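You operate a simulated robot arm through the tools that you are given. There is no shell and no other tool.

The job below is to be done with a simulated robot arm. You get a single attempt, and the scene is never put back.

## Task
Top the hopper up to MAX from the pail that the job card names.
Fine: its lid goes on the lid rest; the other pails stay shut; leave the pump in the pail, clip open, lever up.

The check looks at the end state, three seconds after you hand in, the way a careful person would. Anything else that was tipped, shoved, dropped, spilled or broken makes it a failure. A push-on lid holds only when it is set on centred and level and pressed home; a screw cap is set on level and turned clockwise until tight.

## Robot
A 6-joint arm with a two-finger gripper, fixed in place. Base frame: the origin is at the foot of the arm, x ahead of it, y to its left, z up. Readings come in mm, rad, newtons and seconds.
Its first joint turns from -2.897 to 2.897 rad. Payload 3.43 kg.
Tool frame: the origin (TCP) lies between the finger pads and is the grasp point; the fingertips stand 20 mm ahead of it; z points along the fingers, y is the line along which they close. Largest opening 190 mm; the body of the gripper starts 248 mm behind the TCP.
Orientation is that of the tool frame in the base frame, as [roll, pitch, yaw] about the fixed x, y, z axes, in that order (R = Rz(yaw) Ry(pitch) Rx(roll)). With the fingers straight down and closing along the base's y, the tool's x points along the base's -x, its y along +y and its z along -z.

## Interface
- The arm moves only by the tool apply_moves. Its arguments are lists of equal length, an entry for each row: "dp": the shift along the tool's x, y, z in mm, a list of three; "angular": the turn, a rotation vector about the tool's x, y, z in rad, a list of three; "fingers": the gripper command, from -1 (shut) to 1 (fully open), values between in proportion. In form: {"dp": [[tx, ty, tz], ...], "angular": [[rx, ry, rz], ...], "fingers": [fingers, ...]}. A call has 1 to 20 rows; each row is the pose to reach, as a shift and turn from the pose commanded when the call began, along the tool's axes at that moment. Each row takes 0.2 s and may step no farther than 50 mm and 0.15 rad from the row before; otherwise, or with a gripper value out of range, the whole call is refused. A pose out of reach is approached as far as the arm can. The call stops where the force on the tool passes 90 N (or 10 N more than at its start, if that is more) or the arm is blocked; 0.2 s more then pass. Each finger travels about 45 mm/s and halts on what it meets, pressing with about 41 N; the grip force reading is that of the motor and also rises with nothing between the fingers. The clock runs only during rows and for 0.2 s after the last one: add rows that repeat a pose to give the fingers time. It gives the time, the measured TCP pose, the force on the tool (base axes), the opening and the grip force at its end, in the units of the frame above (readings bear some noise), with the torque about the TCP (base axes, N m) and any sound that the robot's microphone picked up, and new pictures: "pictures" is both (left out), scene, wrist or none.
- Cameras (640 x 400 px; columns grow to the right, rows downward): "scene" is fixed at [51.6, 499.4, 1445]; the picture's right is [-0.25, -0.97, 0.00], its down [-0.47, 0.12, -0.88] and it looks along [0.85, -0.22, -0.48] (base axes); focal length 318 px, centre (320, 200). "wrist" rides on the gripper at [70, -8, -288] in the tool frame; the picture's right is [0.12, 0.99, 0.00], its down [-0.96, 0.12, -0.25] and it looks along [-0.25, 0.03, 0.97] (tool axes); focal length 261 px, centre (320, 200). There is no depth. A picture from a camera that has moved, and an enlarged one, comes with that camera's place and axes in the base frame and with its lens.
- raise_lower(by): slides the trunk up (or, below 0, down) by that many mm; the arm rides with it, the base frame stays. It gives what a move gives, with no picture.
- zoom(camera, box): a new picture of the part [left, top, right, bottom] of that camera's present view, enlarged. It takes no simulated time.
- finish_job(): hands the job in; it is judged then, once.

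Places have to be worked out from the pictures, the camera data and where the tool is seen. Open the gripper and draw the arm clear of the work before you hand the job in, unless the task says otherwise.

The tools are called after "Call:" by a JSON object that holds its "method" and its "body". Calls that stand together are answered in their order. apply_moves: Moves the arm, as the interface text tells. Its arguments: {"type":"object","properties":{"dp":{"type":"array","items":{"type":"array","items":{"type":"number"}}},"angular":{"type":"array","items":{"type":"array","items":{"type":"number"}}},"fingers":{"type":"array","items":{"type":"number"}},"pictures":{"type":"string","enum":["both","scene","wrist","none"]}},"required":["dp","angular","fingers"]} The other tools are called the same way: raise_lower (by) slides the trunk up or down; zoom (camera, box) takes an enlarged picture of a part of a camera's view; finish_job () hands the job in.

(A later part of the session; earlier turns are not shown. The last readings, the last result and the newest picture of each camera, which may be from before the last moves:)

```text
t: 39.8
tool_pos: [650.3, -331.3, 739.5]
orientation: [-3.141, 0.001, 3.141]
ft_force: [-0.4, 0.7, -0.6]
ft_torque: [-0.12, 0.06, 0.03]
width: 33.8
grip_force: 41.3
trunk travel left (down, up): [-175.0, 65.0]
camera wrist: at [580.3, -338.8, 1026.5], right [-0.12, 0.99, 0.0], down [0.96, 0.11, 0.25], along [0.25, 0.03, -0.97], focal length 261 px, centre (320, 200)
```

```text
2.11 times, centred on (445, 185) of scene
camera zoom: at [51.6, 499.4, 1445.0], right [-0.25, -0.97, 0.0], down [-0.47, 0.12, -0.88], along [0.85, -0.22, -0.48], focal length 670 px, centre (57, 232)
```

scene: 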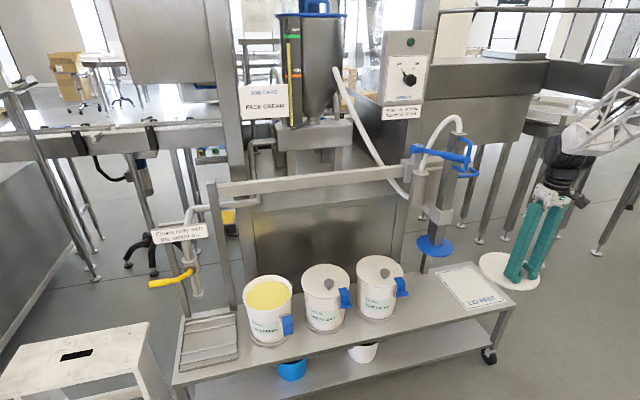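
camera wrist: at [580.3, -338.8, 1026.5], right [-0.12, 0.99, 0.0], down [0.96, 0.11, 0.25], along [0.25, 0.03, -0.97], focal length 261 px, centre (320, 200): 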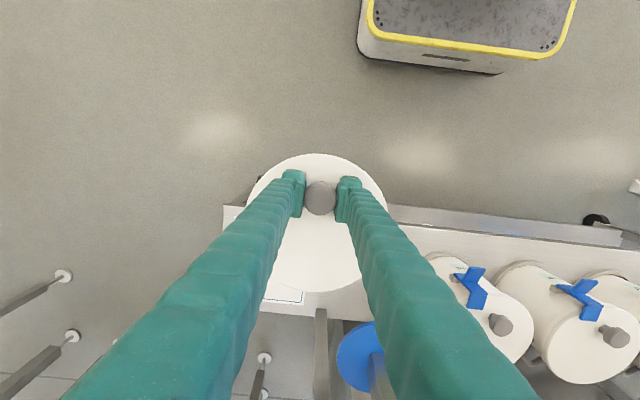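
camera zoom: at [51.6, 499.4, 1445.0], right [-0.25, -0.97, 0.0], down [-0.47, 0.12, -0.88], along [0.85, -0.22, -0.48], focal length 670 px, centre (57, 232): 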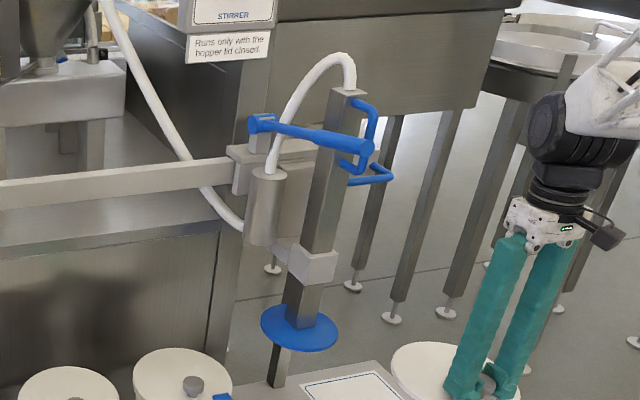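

The lid rest sheet spans x≈765–986 and y≈-469…-282, centred at (875, -375). The lid centre sits about 40 mm beyond the knob, so the TCP should go to about (835.5, -378). I'll move over and descend to about 40 mm above the sheet.

Call:
{"method": "apply_moves", "body": {"dp": [[-37, -9.4, 5], [-74, -18.8, 10], [-111, -28.2, 20], [-148, -37.6, 30], [-185, -47, 40], [-185, -47, 80], [-185, -47, 120], [-185, -47, 160], [-185, -47, 190], [-185, -47, 200]], "angular": [[0, 0, 0], [0, 0, 0], [0, 0, 0], [0, 0, 0], [0, 0, 0], [0, 0, 0], [0, 0, 0], [0, 0, 0], [0, 0, 0], [0, 0, 0]], "fingers": [-1, -1, -1, -1, -1, -1, -1, -1, -1, -1], "pictures": "both"}}

Call:
{"method": "zoom", "body": {"camera": "scene", "box": [420, 240, 530, 330]}}

Call:
{"method": "zoom", "body": {"camera": "wrist", "box": [220, 120, 420, 320]}}

```text
t: 42.0
tool_pos: [833.9, -377.3, 541.2]
orientation: [-3.141, 0.001, 3.141]
ft_force: [0.2, -0.2, -0.7]
ft_torque: [-0.02, 0.04, -0.04]
width: 33.9
grip_force: 41.1
trunk travel left (down, up): [-175.0, 65.0]
camera wrist: at [764.7, -385.5, 826.7], right [-0.12, 0.99, 0.0], down [0.96, 0.11, 0.25], along [0.25, 0.03, -0.97], focal length 261 px, centre (320, 200)
```

scene: 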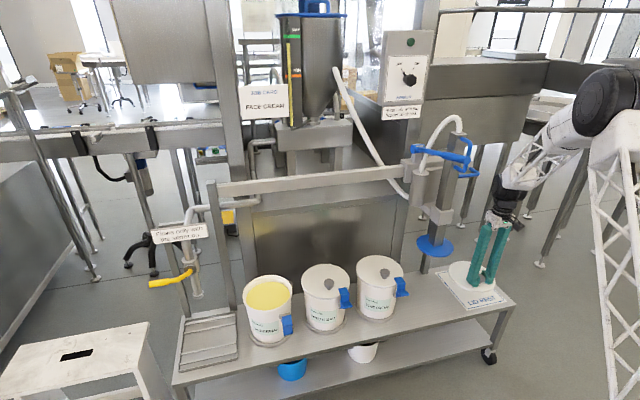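
wrist: 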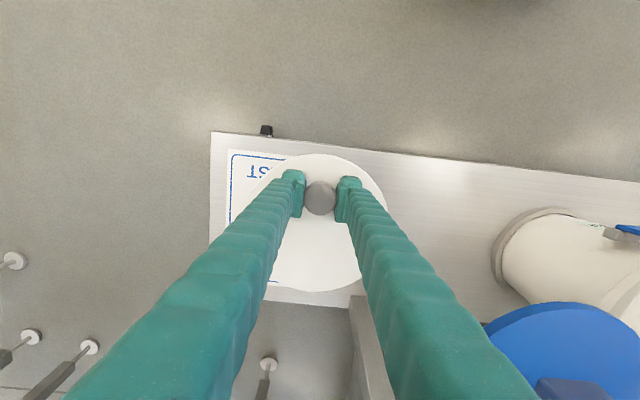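

```text
4.44 times, centred on (475, 285) of scene
camera zoom: at [51.6, 499.4, 1445.0], right [-0.25, -0.97, 0.0], down [-0.47, 0.12, -0.88], along [0.85, -0.22, -0.48], focal length 1415 px, centre (-369, -178)
```

zoom: 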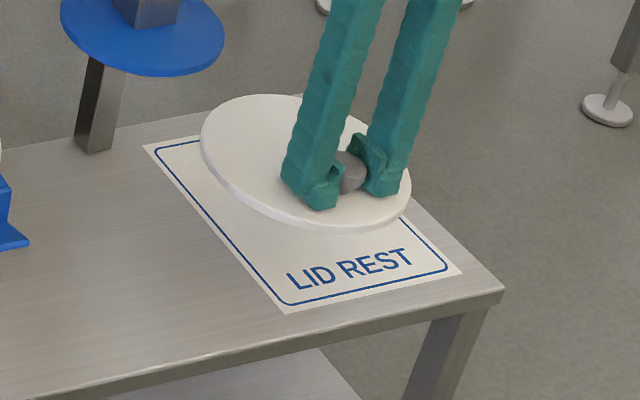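

```text
2.00 times, centred on (320, 220) of wrist
camera zoom: at [764.7, -385.5, 826.7], right [-0.12, 0.99, 0.0], down [0.96, 0.11, 0.25], along [0.25, 0.03, -0.97], focal length 521 px, centre (320, 160)
```

zoom: 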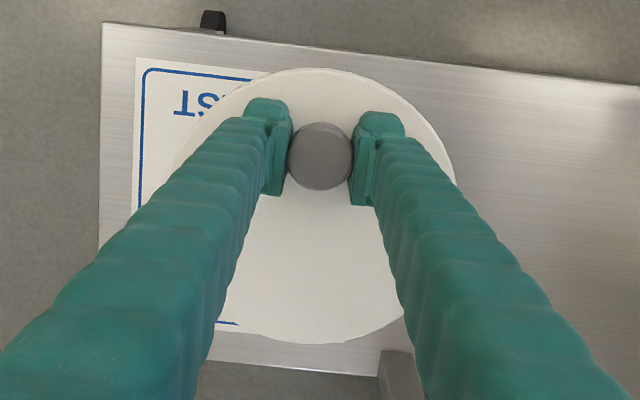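

Checking against the wrist view, the trolley top is actually at z≈403, not 462. That puts the lid rest sheet centre near (925, -428). I'll shift the lid over to a centre of about (915, -428) before lowering.

Call:
{"method": "apply_moves", "body": {"dp": [[-14, -18, 0], [-28, -36, 0], [-41, -53.7, 0], [-41, -53.7, 20], [-41, -53.7, 40]], "angular": [[0, 0, 0], [0, 0, 0], [0, 0, 0], [0, 0, 0], [0, 0, 0]], "fingers": [-1, -1, -1, -1, -1], "pictures": "both"}}

Call:
{"method": "zoom", "body": {"camera": "scene", "box": [420, 240, 530, 330]}}

Call:
{"method": "zoom", "body": {"camera": "wrist", "box": [220, 120, 420, 320]}}

```text
t: 43.2
tool_pos: [875.2, -431.6, 499.8]
orientation: [3.141, 0.0, 3.14]
ft_force: [-0.2, 1.3, -0.7]
ft_torque: [-0.01, 0.02, 0.0]
width: 33.8
grip_force: 41.1
trunk travel left (down, up): [-175.0, 65.0]
camera wrist: at [805.3, -439.9, 786.3], right [-0.12, 0.99, 0.0], down [0.96, 0.11, 0.25], along [0.25, 0.03, -0.97], focal length 261 px, centre (320, 200)
```

scene: 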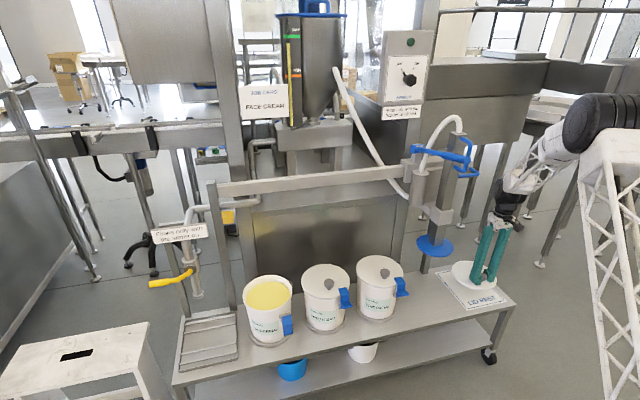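
wrist: 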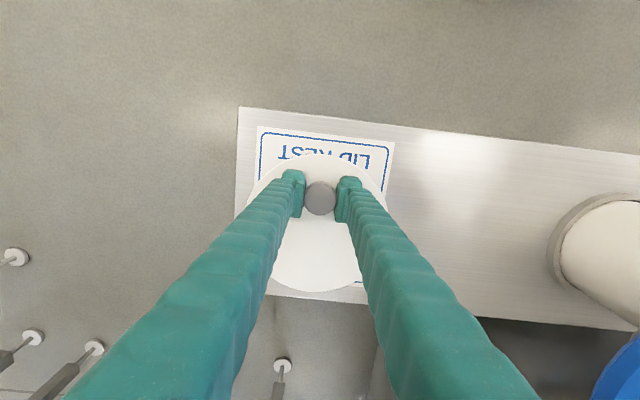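

```text
4.44 times, centred on (475, 285) of scene
camera zoom: at [51.6, 499.4, 1445.0], right [-0.25, -0.97, 0.0], down [-0.47, 0.12, -0.88], along [0.85, -0.22, -0.48], focal length 1415 px, centre (-369, -178)
```

zoom: 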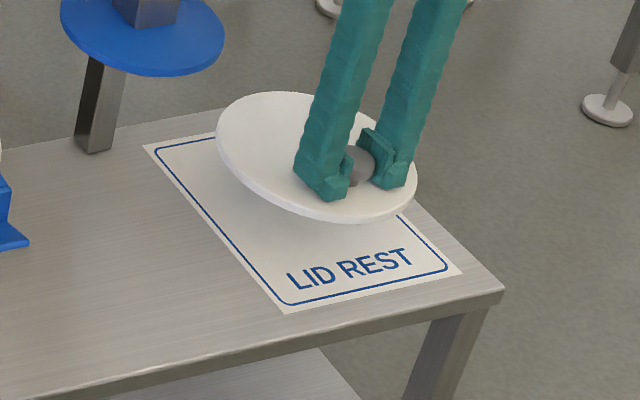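

```text
2.00 times, centred on (320, 220) of wrist
camera zoom: at [805.3, -439.9, 786.3], right [-0.12, 0.99, 0.0], down [0.96, 0.11, 0.25], along [0.25, 0.03, -0.97], focal length 521 px, centre (320, 160)
```

zoom: 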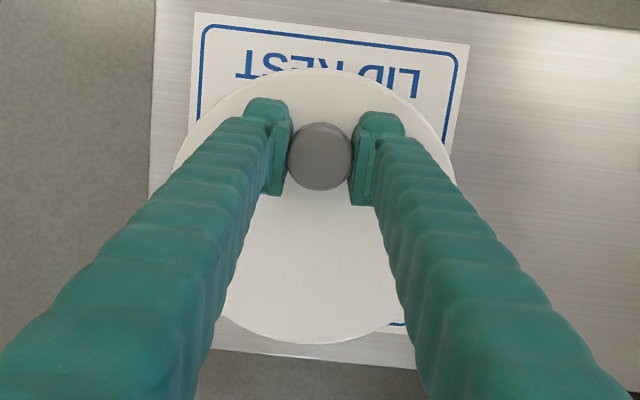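

The sheet centre is at about (924, -430) and the lid centre is at about (913, -429), so it's well placed. I'll lower it to just above the sheet.

Call:
{"method": "apply_moves", "body": {"dp": [[0, 0, 15], [0, 0, 30], [0, 0, 42], [0, 0, 50], [0, 0, 54]], "angular": [[0, 0, 0], [0, 0, 0], [0, 0, 0], [0, 0, 0], [0, 0, 0]], "fingers": [-1, -1, -1, -1, -1], "pictures": "scene"}}

Call:
{"method": "zoom", "body": {"camera": "scene", "box": [440, 250, 530, 320]}}

```text
t: 44.4
tool_pos: [875.3, -431.2, 444.7]
orientation: [3.14, 0.001, 3.14]
ft_force: [-0.4, 0.3, 0.1]
ft_torque: [0.01, 0.01, -0.02]
width: 33.8
grip_force: 41.4
trunk travel left (down, up): [-175.0, 65.0]
```

scene: 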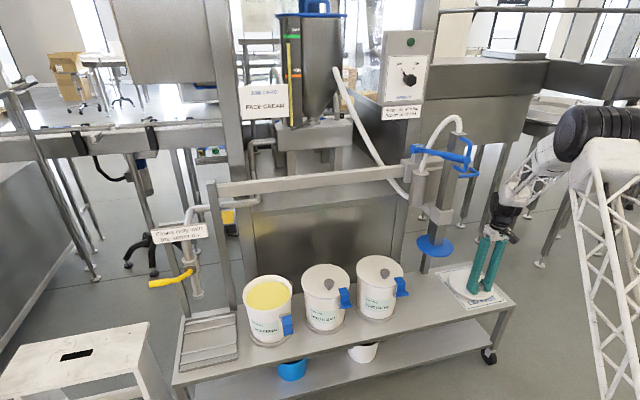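

```text
5.71 times, centred on (485, 285) of scene
camera zoom: at [51.6, 499.4, 1445.0], right [-0.25, -0.97, 0.0], down [-0.47, 0.12, -0.88], along [0.85, -0.22, -0.48], focal length 1819 px, centre (-623, -286)
```

zoom: 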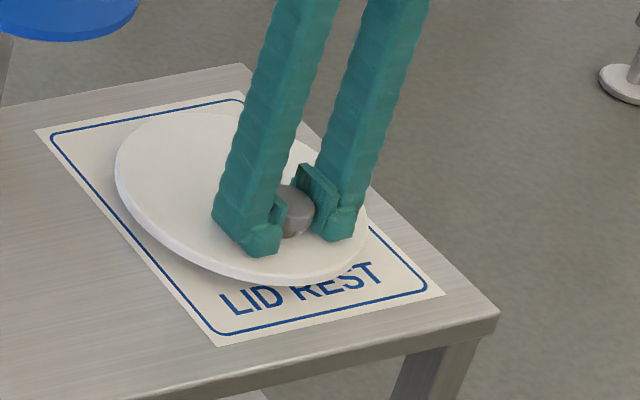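

Shadow shows it's close to the sheet. I'll go down in small steps, watching the force.

Call:
{"method": "apply_moves", "body": {"dp": [[0, 0, 2], [0, 0, 4], [0, 0, 6]], "angular": [[0, 0, 0], [0, 0, 0], [0, 0, 0]], "fingers": [-1, -1, -1], "pictures": "none"}}

Call:
{"method": "zoom", "body": {"camera": "scene", "box": [440, 250, 530, 320]}}

```text
t: 45.2
tool_pos: [876.2, -431.3, 440.0]
orientation: [3.141, -0.001, 3.14]
ft_force: [-0.6, 0.2, -0.2]
ft_torque: [0.03, 0.02, -0.02]
width: 34.1
grip_force: 40.6
trunk travel left (down, up): [-175.0, 65.0]
```

```text
5.71 times, centred on (485, 285) of scene
camera zoom: at [51.6, 499.4, 1445.0], right [-0.25, -0.97, 0.0], down [-0.47, 0.12, -0.88], along [0.85, -0.22, -0.48], focal length 1819 px, centre (-623, -286)
```

zoom: 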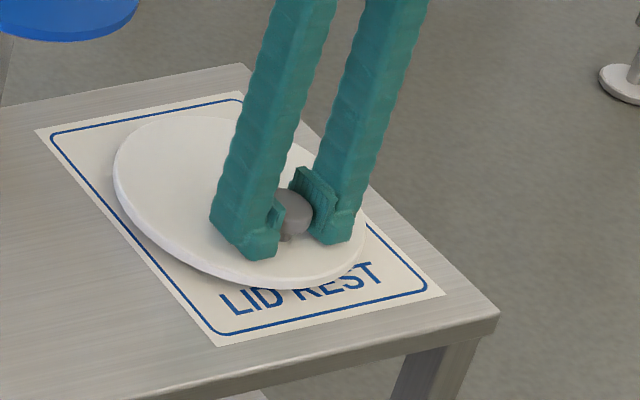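

No contact yet. A few more millimetres.

Call:
{"method": "apply_moves", "body": {"dp": [[0, 0, 2], [0, 0, 4]], "angular": [[0, 0, 0], [0, 0, 0]], "fingers": [-1, -1], "pictures": "none"}}

Call:
{"method": "zoom", "body": {"camera": "scene", "box": [440, 250, 530, 320]}}

```text
t: 45.8
tool_pos: [875.9, -431.0, 437.6]
orientation: [3.14, 0.0, 3.14]
ft_force: [-0.2, 0.3, -0.6]
ft_torque: [-0.01, 0.03, -0.02]
width: 33.6
grip_force: 41.0
trunk travel left (down, up): [-175.0, 65.0]
```

```text
5.71 times, centred on (485, 285) of scene
camera zoom: at [51.6, 499.4, 1445.0], right [-0.25, -0.97, 0.0], down [-0.47, 0.12, -0.88], along [0.85, -0.22, -0.48], focal length 1819 px, centre (-623, -286)
```

zoom: 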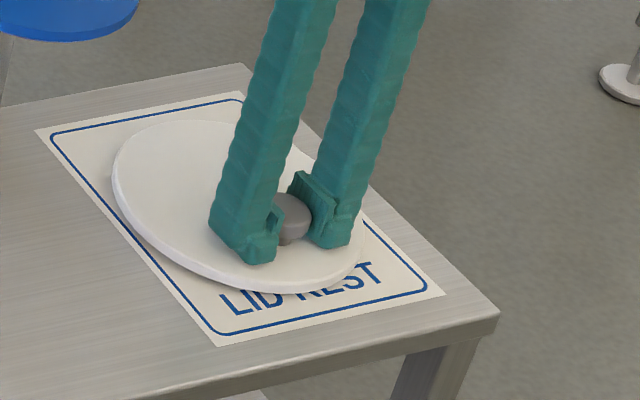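

Still no contact force; continuing down gently.

Call:
{"method": "apply_moves", "body": {"dp": [[0, 0, 1.5], [0, 0, 3], [0, 0, 4]], "angular": [[0, 0, 0], [0, 0, 0], [0, 0, 0]], "fingers": [-1, -1, -1], "pictures": "none"}}

Call:
{"method": "zoom", "body": {"camera": "scene", "box": [440, 250, 530, 320]}}

```text
t: 46.6
tool_pos: [876.1, -431.9, 431.5]
orientation: [3.141, -0.001, 3.141]
ft_force: [0.2, -0.6, -0.7]
ft_torque: [0.03, 0.06, 0.0]
width: 33.7
grip_force: 41.1
trunk travel left (down, up): [-175.0, 65.0]
```

```text
5.71 times, centred on (485, 285) of scene
camera zoom: at [51.6, 499.4, 1445.0], right [-0.25, -0.97, 0.0], down [-0.47, 0.12, -0.88], along [0.85, -0.22, -0.48], focal length 1819 px, centre (-623, -286)
```

zoom: 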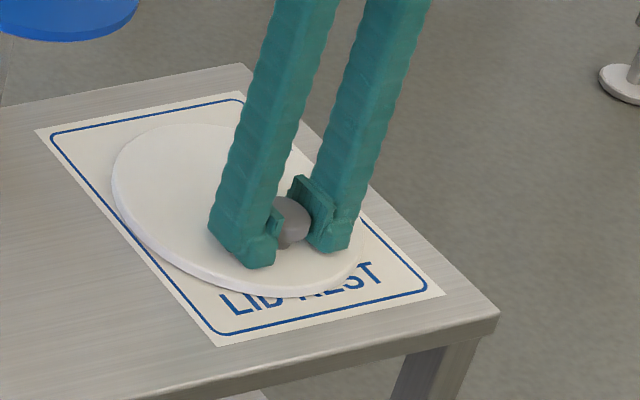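

Nearly down. A couple more millimetres.

Call:
{"method": "apply_moves", "body": {"dp": [[0, 0, 1], [0, 0, 2], [0, 0, 3]], "angular": [[0, 0, 0], [0, 0, 0], [0, 0, 0]], "fingers": [-1, -1, -1], "pictures": "none"}}

Call:
{"method": "zoom", "body": {"camera": "scene", "box": [440, 250, 530, 320]}}

```text
t: 47.4
tool_pos: [877.2, -432.0, 429.3]
orientation: [3.141, 0.001, 3.14]
ft_force: [0.5, 0.5, 0.6]
ft_torque: [-0.02, -0.19, 0.03]
width: 33.7
grip_force: 41.3
trunk travel left (down, up): [-175.0, 65.0]
```

```text
5.71 times, centred on (485, 285) of scene
camera zoom: at [51.6, 499.4, 1445.0], right [-0.25, -0.97, 0.0], down [-0.47, 0.12, -0.88], along [0.85, -0.22, -0.48], focal length 1819 px, centre (-623, -286)
```

zoom: 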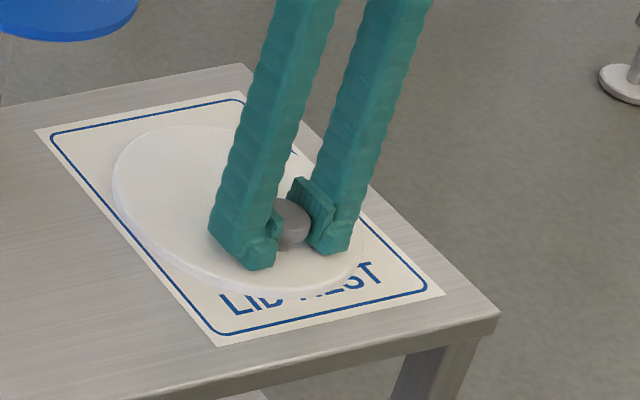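

The torque and force readings show first contact with the sheet. One more millimetre, then I open the fingers.

Call:
{"method": "apply_moves", "body": {"dp": [[0, 0, 1], [0, 0, 1], [0, 0, 1], [0, 0, 1], [0, 0, 1], [0, 0, 1], [0, 0, 1]], "angular": [[0, 0, 0], [0, 0, 0], [0, 0, 0], [0, 0, 0], [0, 0, 0], [0, 0, 0], [0, 0, 0]], "fingers": [-1, -1, -0.4, -0.3, -0.2, -0.1, -0.1], "pictures": "both"}}

Call:
{"method": "zoom", "body": {"camera": "scene", "box": [440, 250, 530, 320]}}

```text
t: 49.0
tool_pos: [876.3, -431.6, 429.0]
orientation: [-3.141, 0.0, 3.141]
ft_force: [-1.3, 0.8, 18.8]
ft_torque: [-0.11, 0.05, -0.03]
width: 80.1
grip_force: 0.1
trunk travel left (down, up): [-175.0, 65.0]
camera wrist: at [806.5, -438.8, 715.0], right [-0.12, 0.99, 0.0], down [0.96, 0.11, 0.25], along [0.25, 0.03, -0.97], focal length 261 px, centre (320, 200)
```

scene: 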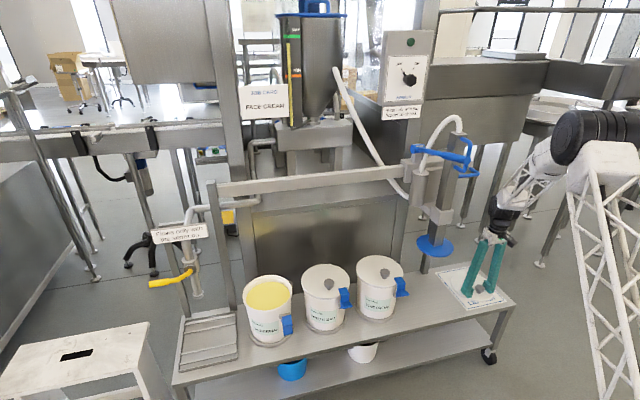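
wrist: 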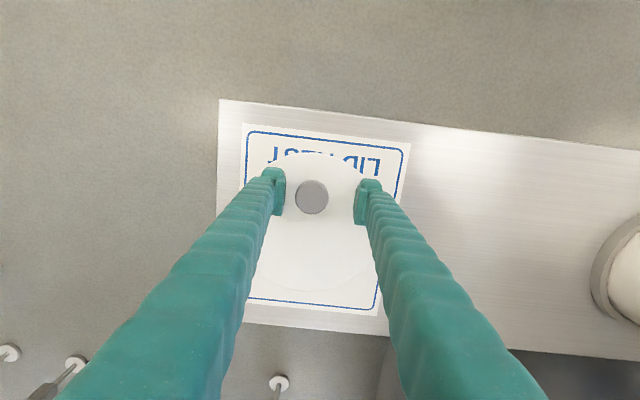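

```text
5.71 times, centred on (485, 285) of scene
camera zoom: at [51.6, 499.4, 1445.0], right [-0.25, -0.97, 0.0], down [-0.47, 0.12, -0.88], along [0.85, -0.22, -0.48], focal length 1819 px, centre (-623, -286)
```

zoom: 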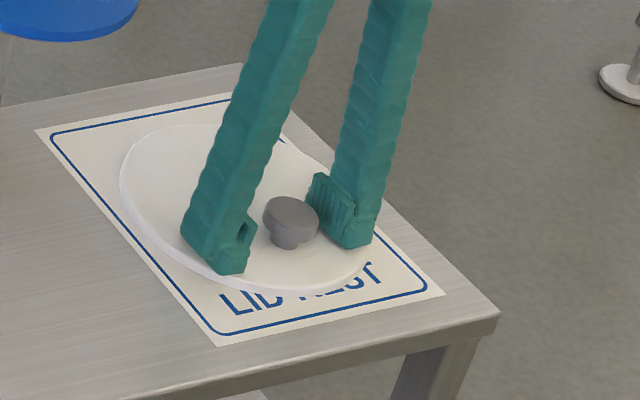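

The lid is released; the fingertips are resting on it slightly. I'll lift straight up and check where the lid lies.

Call:
{"method": "apply_moves", "body": {"dp": [[0, 0, -5], [0, 0, -15], [0, 0, -40], [0, 0, -80], [0, 0, -120], [0, 0, -160], [0, 0, -200], [0, 0, -240]], "angular": [[0, 0, 0], [0, 0, 0], [0, 0, 0], [0, 0, 0], [0, 0, 0], [0, 0, 0], [0, 0, 0], [0, 0, 0]], "fingers": [-0.1, -0.1, -0.1, -0.1, -0.1, -0.1, -0.1, -0.1], "pictures": "both"}}

Call:
{"method": "zoom", "body": {"camera": "scene", "box": [430, 250, 520, 320]}}

Call:
{"method": "zoom", "body": {"camera": "wrist", "box": [220, 120, 420, 300]}}

```text
t: 50.8
tool_pos: [873.9, -430.4, 668.9]
orientation: [3.139, 0.001, 3.139]
ft_force: [0.4, 0.4, -1.0]
ft_torque: [0.04, 0.09, 0.04]
width: 85.2
grip_force: 0.1
trunk travel left (down, up): [-175.0, 65.0]
camera wrist: at [805.0, -438.4, 955.9], right [-0.12, 0.99, 0.0], down [0.96, 0.11, 0.25], along [0.25, 0.03, -0.97], focal length 261 px, centre (320, 200)
```

scene: 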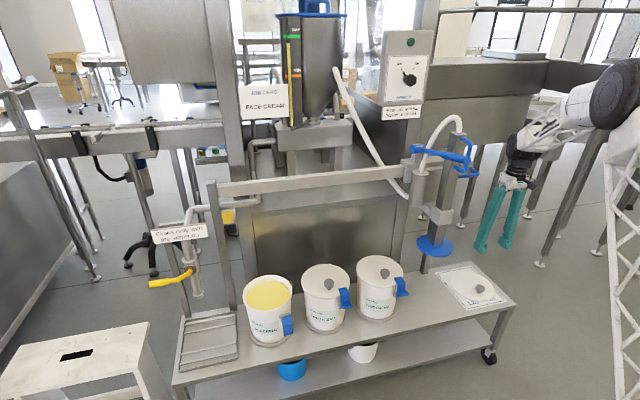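
wrist: 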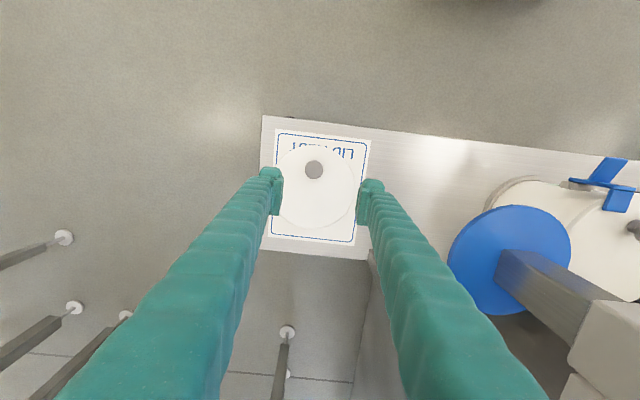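

```text
5.71 times, centred on (475, 285) of scene
camera zoom: at [51.6, 499.4, 1445.0], right [-0.25, -0.97, 0.0], down [-0.47, 0.12, -0.88], along [0.85, -0.22, -0.48], focal length 1819 px, centre (-566, -286)
```

zoom: 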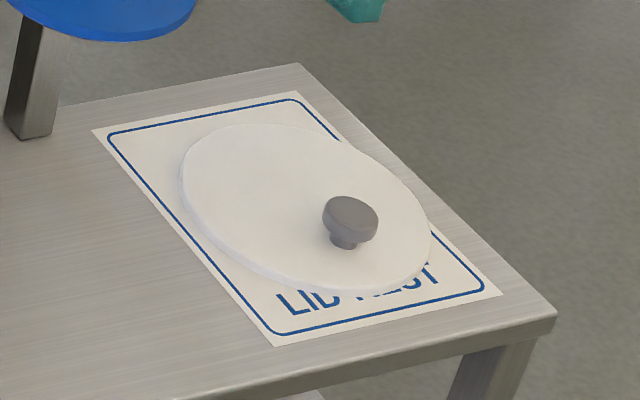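

```text
2.22 times, centred on (320, 210) of wrist
camera zoom: at [805.0, -438.4, 955.9], right [-0.12, 0.99, 0.0], down [0.96, 0.11, 0.25], along [0.25, 0.03, -0.97], focal length 579 px, centre (320, 178)
```

zoom: 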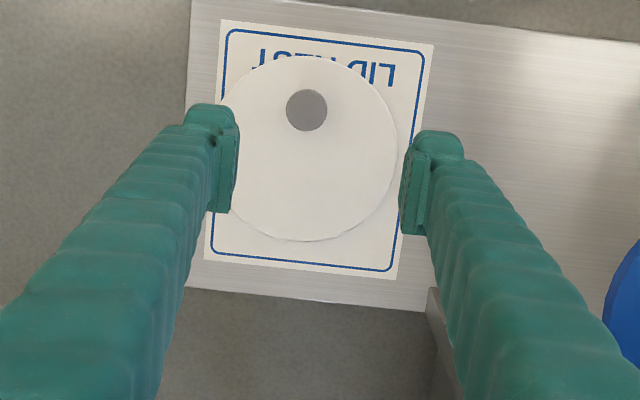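

The lid lies flat within the lid rest sheet. Next is the pump: I'll back away, rise in front of it with the fingers narrowed, and look down on the column's D-handle to fix its position.

Call:
{"method": "apply_moves", "body": {"dp": [[35, 0, -20], [70, 0, -40], [105, 0, -60], [140, 0, -80], [174, 0, -100], [174, 25, -137], [174, 51, -174], [174, 77, -211], [174, 102, -248], [174, 128, -285], [174, 153, -321], [174, 179, -358], [174, 204, -394], [174, 230, -431]], "angular": [[0, 0, 0], [0, 0, 0], [0, 0, 0], [0, 0, 0], [0, 0, 0], [0, 0, 0], [0, 0, 0], [0, 0, 0], [0, 0, 0], [0, 0, 0], [0, 0, 0], [0, 0, 0], [0, 0, 0], [0, 0, 0]], "fingers": [-0.1, -0.1, -0.1, -0.1, -0.1, -0.1, -0.1, -0.1, -0.1, -0.1, -0.1, -0.1, -0.1, -0.1], "pictures": "both"}}

Call:
{"method": "zoom", "body": {"camera": "wrist", "box": [240, 180, 440, 400]}}

```text
t: 53.8
tool_pos: [699.7, -201.6, 1097.7]
orientation: [3.139, -0.001, 3.139]
ft_force: [0.2, -0.3, -0.8]
ft_torque: [0.1, 0.05, 0.02]
width: 85.6
grip_force: 0.1
trunk travel left (down, up): [-175.0, 65.0]
camera wrist: at [631.3, -210.0, 1384.3], right [-0.12, 0.99, 0.0], down [0.96, 0.11, 0.25], along [0.25, 0.03, -0.97], focal length 261 px, centre (320, 200)
```

scene: 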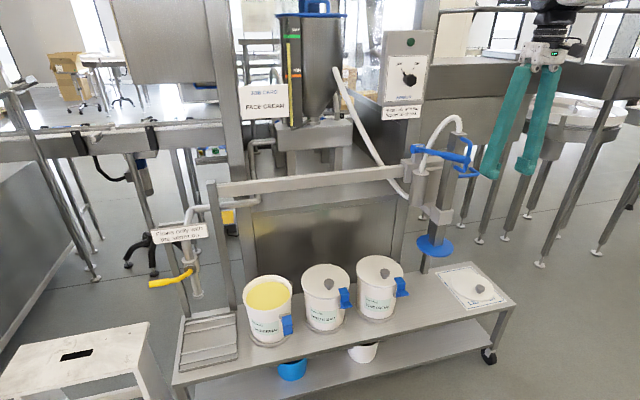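
wrist: 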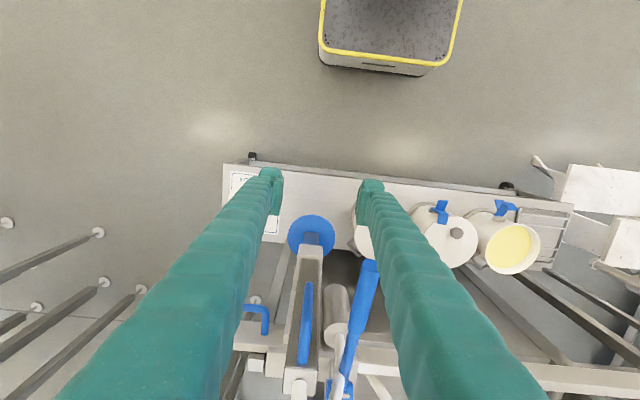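

```text
1.82 times, centred on (340, 290) of wrist
camera zoom: at [631.3, -210.0, 1384.3], right [-0.12, 0.99, 0.0], down [0.96, 0.11, 0.25], along [0.25, 0.03, -0.97], focal length 474 px, centre (284, 36)
```

zoom: 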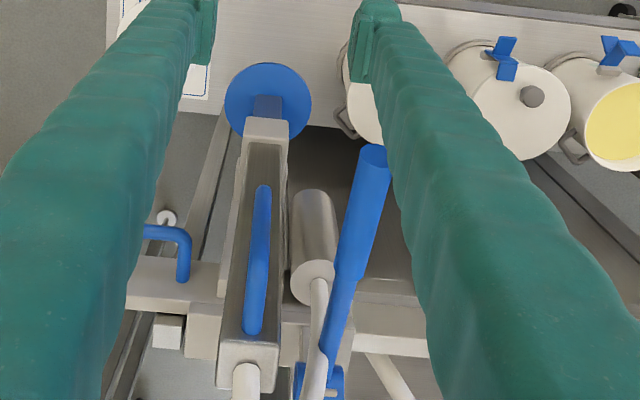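

The D-handle bar is at about (865, -200) from z≈1022 to 1120, and the lever runs alongside at y≈-131. I'll come in from above with about 40 mm opening and straddle the bar.

Call:
{"method": "apply_moves", "body": {"dp": [[-40, 0.5, -40], [-80, 1, -80], [-120, 1.5, -82], [-162, 1.6, -82], [-162, 1.6, -82], [-162, 1.6, -82]], "angular": [[0, 0, 0], [0, 0, 0], [0, 0, 0], [0, 0, 0], [0, 0, 0], [0, 0, 0]], "fingers": [-0.58, -0.58, -0.58, -0.58, -0.58, -0.58], "pictures": "both"}}

Call:
{"method": "zoom", "body": {"camera": "wrist", "box": [240, 120, 400, 280]}}

Call:
{"method": "zoom", "body": {"camera": "scene", "box": [390, 60, 510, 200]}}

```text
refused: row 1 steps farther than a row can; nothing moved
```

```text
2.50 times, centred on (320, 200) of wrist
camera zoom: at [631.3, -210.0, 1384.3], right [-0.12, 0.99, 0.0], down [0.96, 0.11, 0.25], along [0.25, 0.03, -0.97], focal length 652 px, centre (320, 200)
```

zoom: 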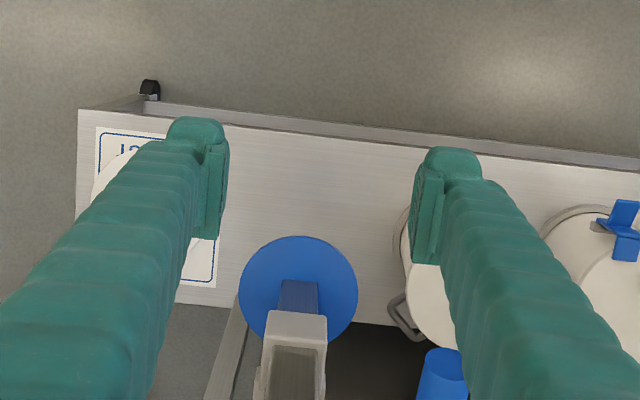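

```text
2.86 times, centred on (450, 130) of scene
camera zoom: at [51.6, 499.4, 1445.0], right [-0.25, -0.97, 0.0], down [-0.47, 0.12, -0.88], along [0.85, -0.22, -0.48], focal length 910 px, centre (-51, 400)
```

zoom: 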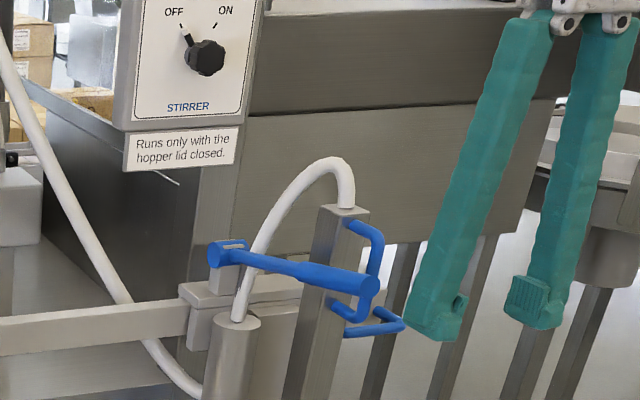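

The first row was too long (over 50 mm), so nothing moved. I'm repeating it with smaller steps.

Call:
{"method": "apply_moves", "body": {"dp": [[-20, 0.5, -40], [-50, 1, -75], [-90, 1.5, -82], [-130, 1.6, -82], [-162, 1.6, -82], [-162, 1.6, -82]], "angular": [[0, 0, 0], [0, 0, 0], [0, 0, 0], [0, 0, 0], [0, 0, 0], [0, 0, 0]], "fingers": [-0.58, -0.58, -0.58, -0.58, -0.58, -0.58], "pictures": "both"}}

Call:
{"method": "zoom", "body": {"camera": "wrist", "box": [240, 120, 400, 280]}}

Call:
{"method": "zoom", "body": {"camera": "scene", "box": [390, 60, 510, 200]}}

```text
t: 55.2
tool_pos: [864.0, -200.5, 1177.1]
orientation: [3.14, 0.002, 3.141]
ft_force: [1.2, 0.6, -0.4]
ft_torque: [0.03, 0.03, -0.01]
width: 39.9
grip_force: 0.0
trunk travel left (down, up): [-175.0, 65.0]
camera wrist: at [794.2, -208.7, 1463.8], right [-0.12, 0.99, 0.0], down [0.96, 0.11, 0.25], along [0.25, 0.03, -0.97], focal length 261 px, centre (320, 200)
```

scene: 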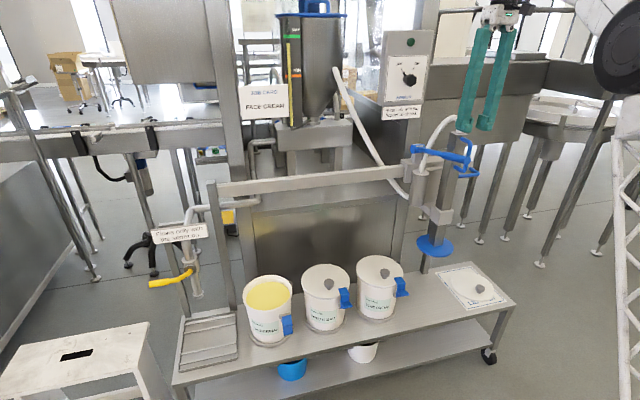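
wrist: 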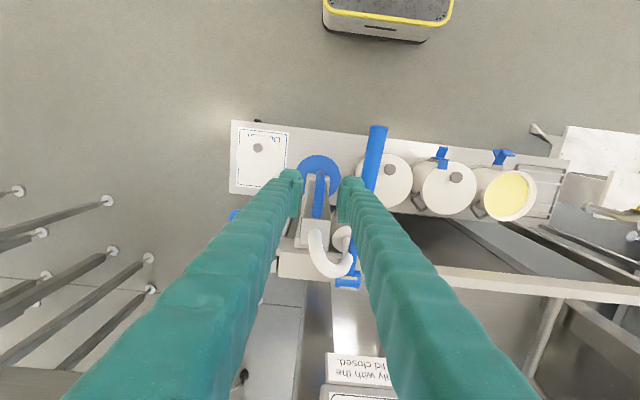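

```text
2.50 times, centred on (320, 200) of wrist
camera zoom: at [794.2, -208.7, 1463.8], right [-0.12, 0.99, 0.0], down [0.96, 0.11, 0.25], along [0.25, 0.03, -0.97], focal length 652 px, centre (320, 200)
```

zoom: 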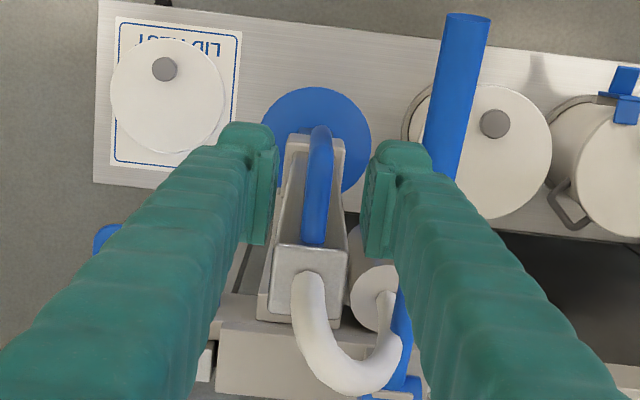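

```text
2.86 times, centred on (450, 130) of scene
camera zoom: at [51.6, 499.4, 1445.0], right [-0.25, -0.97, 0.0], down [-0.47, 0.12, -0.88], along [0.85, -0.22, -0.48], focal length 910 px, centre (-51, 400)
```

zoom: 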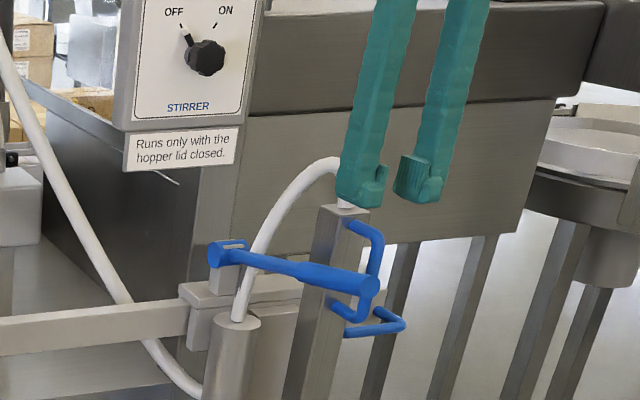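

The handle bar is at about (857, -201), centred between the fingers, and the lever is about 25 mm clear. I'll descend to z≈1065 around the bar and close.

Call:
{"method": "apply_moves", "body": {"dp": [[3, -0.5, 25], [6, -0.5, 55], [6, -0.5, 85], [6, -0.5, 112], [6, -0.5, 112], [6, -0.5, 112], [6, -0.5, 112], [6, -0.5, 112]], "angular": [[0, 0, 0], [0, 0, 0], [0, 0, 0], [0, 0, 0], [0, 0, 0], [0, 0, 0], [0, 0, 0], [0, 0, 0]], "fingers": [-0.58, -0.58, -0.58, -0.58, -1, -1, -1, -1], "pictures": "both"}}

Call:
{"method": "zoom", "body": {"camera": "wrist", "box": [240, 120, 400, 280]}}

Call:
{"method": "zoom", "body": {"camera": "scene", "box": [390, 60, 510, 200]}}

```text
t: 57.0
tool_pos: [859.6, -199.4, 1068.6]
orientation: [3.14, -0.001, 3.14]
ft_force: [-0.2, 3.2, -3.4]
ft_torque: [0.05, -0.11, 0.04]
width: 12.8
grip_force: 45.0
trunk travel left (down, up): [-175.0, 65.0]
camera wrist: at [790.1, -208.3, 1355.1], right [-0.12, 0.99, 0.0], down [0.96, 0.11, 0.25], along [0.25, 0.03, -0.97], focal length 261 px, centre (320, 200)
```

scene: 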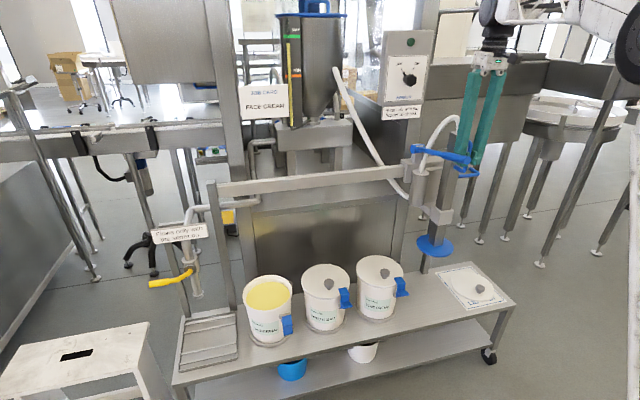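
wrist: 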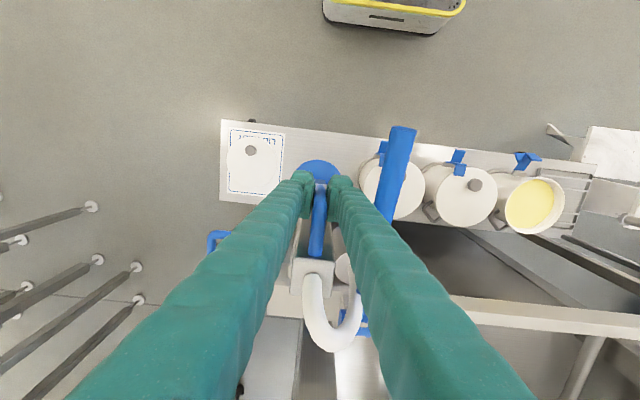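

```text
2.50 times, centred on (320, 200) of wrist
camera zoom: at [790.1, -208.3, 1355.1], right [-0.12, 0.99, 0.0], down [0.96, 0.11, 0.25], along [0.25, 0.03, -0.97], focal length 652 px, centre (320, 200)
```

zoom: 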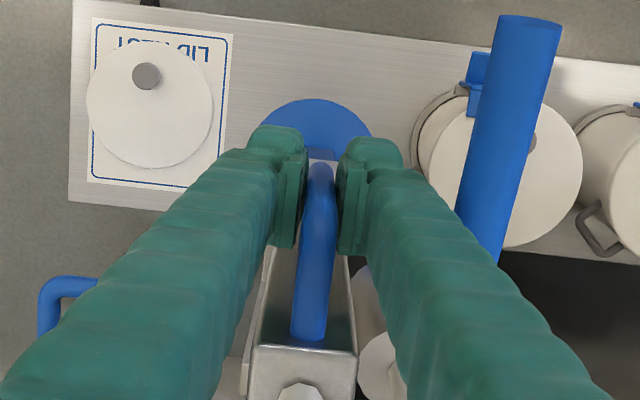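

```text
2.86 times, centred on (450, 130) of scene
camera zoom: at [51.6, 499.4, 1445.0], right [-0.25, -0.97, 0.0], down [-0.47, 0.12, -0.88], along [0.85, -0.22, -0.48], focal length 910 px, centre (-51, 400)
```

zoom: 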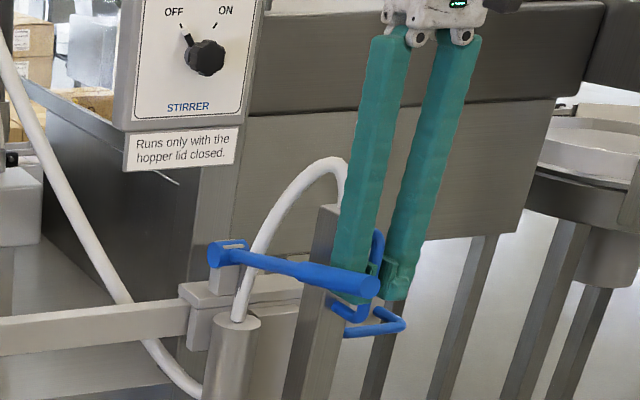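

The handle bar is gripped (12.8 mm). I'll test sliding the saddle 15 mm toward +y and check the force.

Call:
{"method": "apply_moves", "body": {"dp": [[0, 4, 0], [0, 8, 0], [0, 12, 0], [0, 15, 0]], "angular": [[0, 0, 0], [0, 0, 0], [0, 0, 0], [0, 0, 0]], "fingers": [-1, -1, -1, -1], "pictures": "scene"}}

Call:
{"method": "zoom", "body": {"camera": "scene", "box": [390, 60, 510, 280]}}

```text
t: 58.0
tool_pos: [859.5, -186.0, 1068.0]
orientation: [3.141, 0.001, 3.14]
ft_force: [24.5, -5.4, 2.6]
ft_torque: [-0.09, -0.32, -0.02]
width: 12.8
grip_force: 45.4
trunk travel left (down, up): [-175.0, 65.0]
```

scene: 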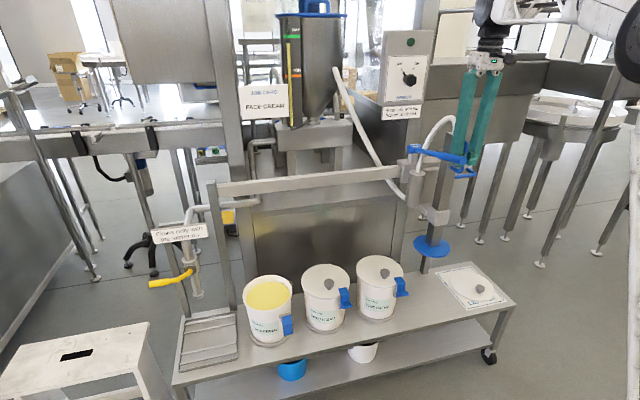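

```text
1.82 times, centred on (450, 170) of scene
camera zoom: at [51.6, 499.4, 1445.0], right [-0.25, -0.97, 0.0], down [-0.47, 0.12, -0.88], along [0.85, -0.22, -0.48], focal length 579 px, centre (84, 254)
```

zoom: 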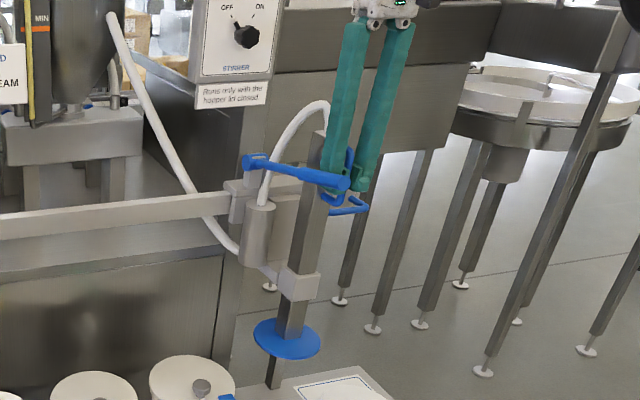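

The saddle slides with the handle (about 5 N along y). There's a 24 N sideways pull in x, so I'll ease the grip line about 1.5 mm outward and slide another 100 mm slowly.

Call:
{"method": "apply_moves", "body": {"dp": [[-1.5, 5, 0], [-1.5, 15, 0], [-1.5, 25, 0], [-1.5, 37, 0], [-1.5, 49, 0], [-1.5, 61, 0], [-1.5, 73, 0], [-1.5, 85, 0], [-1.5, 95, 0], [-1.5, 100, 0]], "angular": [[0, 0, 0], [0, 0, 0], [0, 0, 0], [0, 0, 0], [0, 0, 0], [0, 0, 0], [0, 0, 0], [0, 0, 0], [0, 0, 0], [0, 0, 0]], "fingers": [-1, -1, -1, -1, -1, -1, -1, -1, -1, -1], "pictures": "scene"}}

Call:
{"method": "zoom", "body": {"camera": "scene", "box": [350, 60, 470, 280]}}

```text
t: 60.2
tool_pos: [858.9, -84.6, 1068.5]
orientation: [3.14, -0.002, 3.14]
ft_force: [-10.8, -0.2, -2.5]
ft_torque: [-0.02, 0.01, -0.03]
width: 12.5
grip_force: 45.1
trunk travel left (down, up): [-175.0, 65.0]
```

scene: 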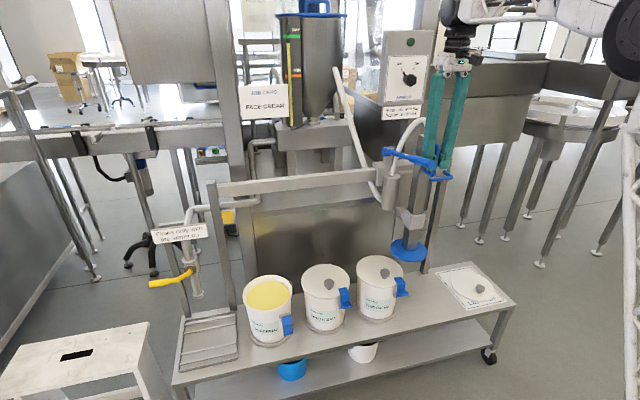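

```text
1.82 times, centred on (410, 170) of scene
camera zoom: at [51.6, 499.4, 1445.0], right [-0.25, -0.97, 0.0], down [-0.47, 0.12, -0.88], along [0.85, -0.22, -0.48], focal length 579 px, centre (156, 254)
```

zoom: 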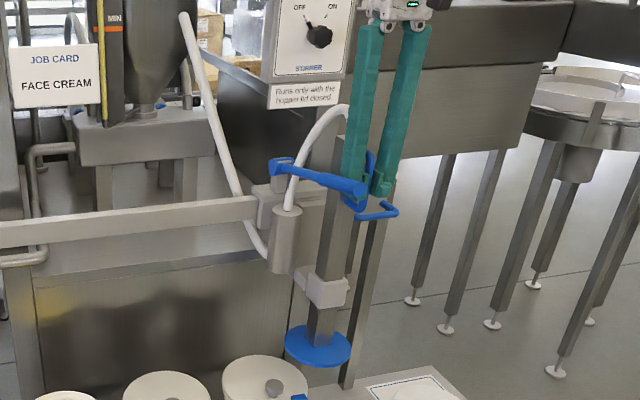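

It slides smoothly, with the disc passing well above the pail lids. I'll continue another 380 mm toward the face cream pail at about 100 mm/s.

Call:
{"method": "apply_moves", "body": {"dp": [[0, 10, 0], [0, 25, 0], [0, 45, 0], [0, 65, 0], [0, 85, 0], [0, 105, 0], [0, 125, 0], [0, 145, 0], [0, 165, 0], [0, 185, 0], [0, 205, 0], [0, 225, 0], [0, 245, 0], [0, 265, 0], [0, 285, 0], [0, 305, 0], [0, 325, 0], [0, 345, 0], [0, 365, 0], [0, 380, 0]], "angular": [[0, 0, 0], [0, 0, 0], [0, 0, 0], [0, 0, 0], [0, 0, 0], [0, 0, 0], [0, 0, 0], [0, 0, 0], [0, 0, 0], [0, 0, 0], [0, 0, 0], [0, 0, 0], [0, 0, 0], [0, 0, 0], [0, 0, 0], [0, 0, 0], [0, 0, 0], [0, 0, 0], [0, 0, 0], [0, 0, 0]], "fingers": [-1, -1, -1, -1, -1, -1, -1, -1, -1, -1, -1, -1, -1, -1, -1, -1, -1, -1, -1, -1], "pictures": "both"}}

Call:
{"method": "zoom", "body": {"camera": "scene", "box": [220, 60, 400, 340]}}

```text
t: 64.4
tool_pos: [861.9, 297.0, 1070.2]
orientation: [3.14, 0.0, 3.141]
ft_force: [-21.2, 1.2, -18.9]
ft_torque: [0.04, -0.32, 0.06]
width: 12.8
grip_force: 44.8
trunk travel left (down, up): [-175.0, 65.0]
camera wrist: at [791.3, 288.3, 1356.5], right [-0.12, 0.99, 0.0], down [0.96, 0.11, 0.25], along [0.25, 0.03, -0.97], focal length 261 px, centre (320, 200)
```

scene: 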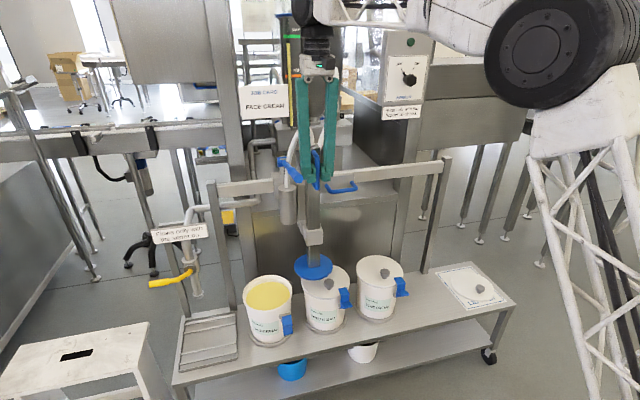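
wrist: 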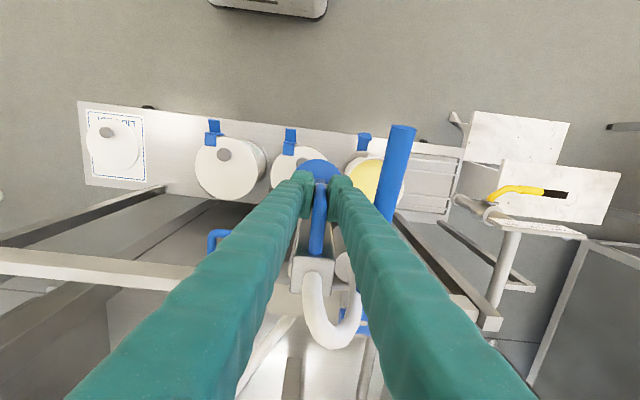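

```text
1.43 times, centred on (310, 200) of scene
camera zoom: at [51.6, 499.4, 1445.0], right [-0.25, -0.97, 0.0], down [-0.47, 0.12, -0.88], along [0.85, -0.22, -0.48], focal length 455 px, centre (334, 200)
```

zoom: 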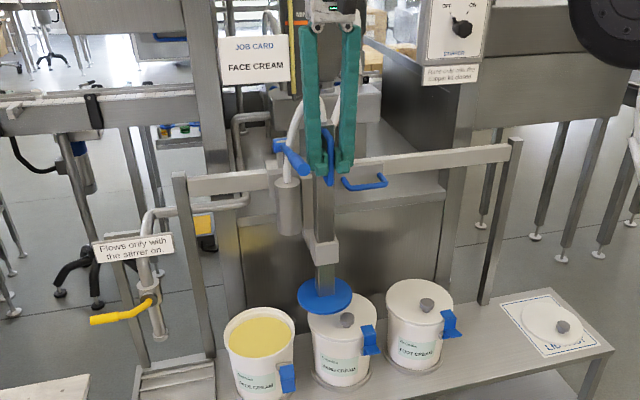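

The saddle is nearly there. I'll move on to TCP y≈470.5, which puts the column over the pail centre, easing 1 mm down and 0.5 mm in x to relax the side forces.

Call:
{"method": "apply_moves", "body": {"dp": [[0.5, 8, 1], [0.5, 22, 1], [0.5, 40, 1], [0.5, 60, 1], [0.5, 80, 1], [0.5, 100, 1], [0.5, 120, 1], [0.5, 140, 1], [0.5, 156, 1], [0.5, 168, 1], [0.5, 173.5, 1]], "angular": [[0, 0, 0], [0, 0, 0], [0, 0, 0], [0, 0, 0], [0, 0, 0], [0, 0, 0], [0, 0, 0], [0, 0, 0], [0, 0, 0], [0, 0, 0], [0, 0, 0]], "fingers": [-1, -1, -1, -1, -1, -1, -1, -1, -1, -1, -1], "pictures": "both"}}

Call:
{"method": "zoom", "body": {"camera": "scene", "box": [220, 140, 330, 350]}}

Call:
{"method": "zoom", "body": {"camera": "wrist", "box": [240, 120, 400, 260]}}

```text
t: 66.8
tool_pos: [862.3, 467.4, 1067.7]
orientation: [3.139, 0.0, -3.141]
ft_force: [1.8, 7.4, 4.9]
ft_torque: [0.09, 0.07, -0.02]
width: 12.8
grip_force: 45.1
trunk travel left (down, up): [-175.0, 65.0]
camera wrist: at [791.3, 458.7, 1354.4], right [-0.12, 0.99, 0.0], down [0.96, 0.11, 0.25], along [0.25, 0.03, -0.97], focal length 261 px, centre (320, 200)
```

scene: 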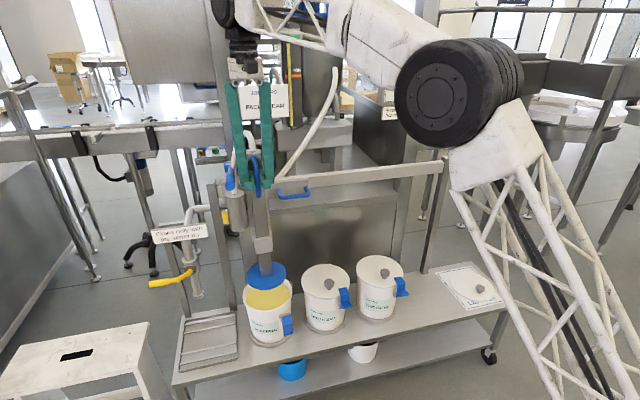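
wrist: 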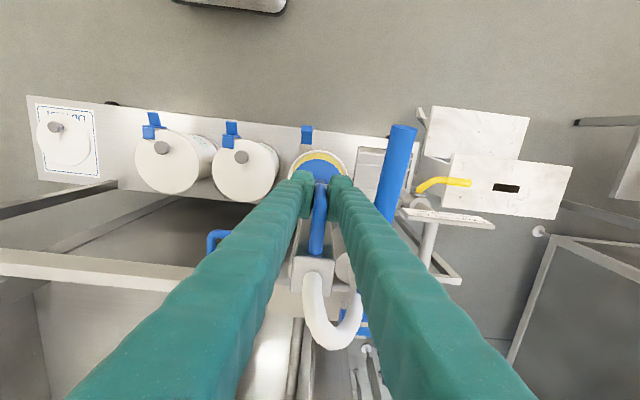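

```text
1.90 times, centred on (275, 245) of scene
camera zoom: at [51.6, 499.4, 1445.0], right [-0.25, -0.97, 0.0], down [-0.47, 0.12, -0.88], along [0.85, -0.22, -0.48], focal length 606 px, centre (406, 114)
```

zoom: 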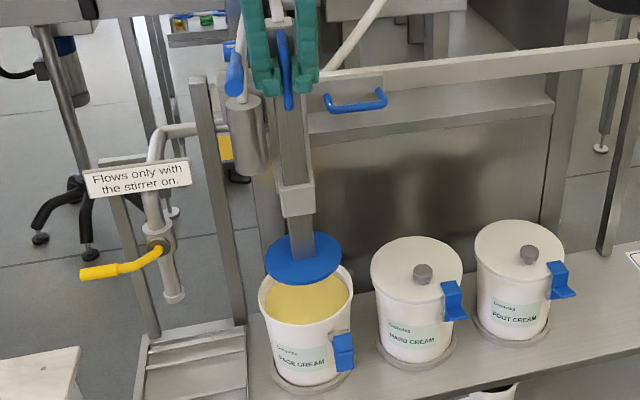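

```text
2.86 times, centred on (320, 190) of wrist
camera zoom: at [791.3, 458.7, 1354.4], right [-0.12, 0.99, 0.0], down [0.96, 0.11, 0.25], along [0.25, 0.03, -0.97], focal length 745 px, centre (320, 229)
```

zoom: 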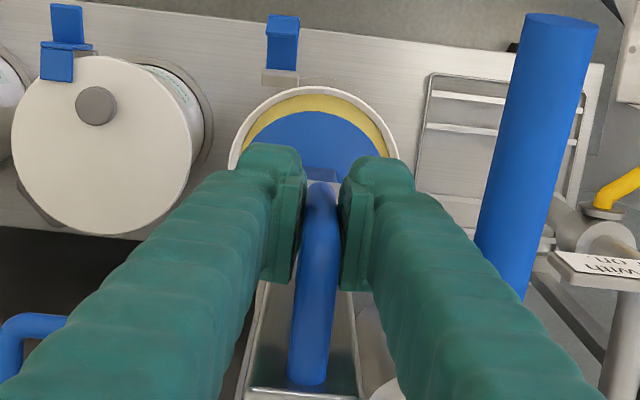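

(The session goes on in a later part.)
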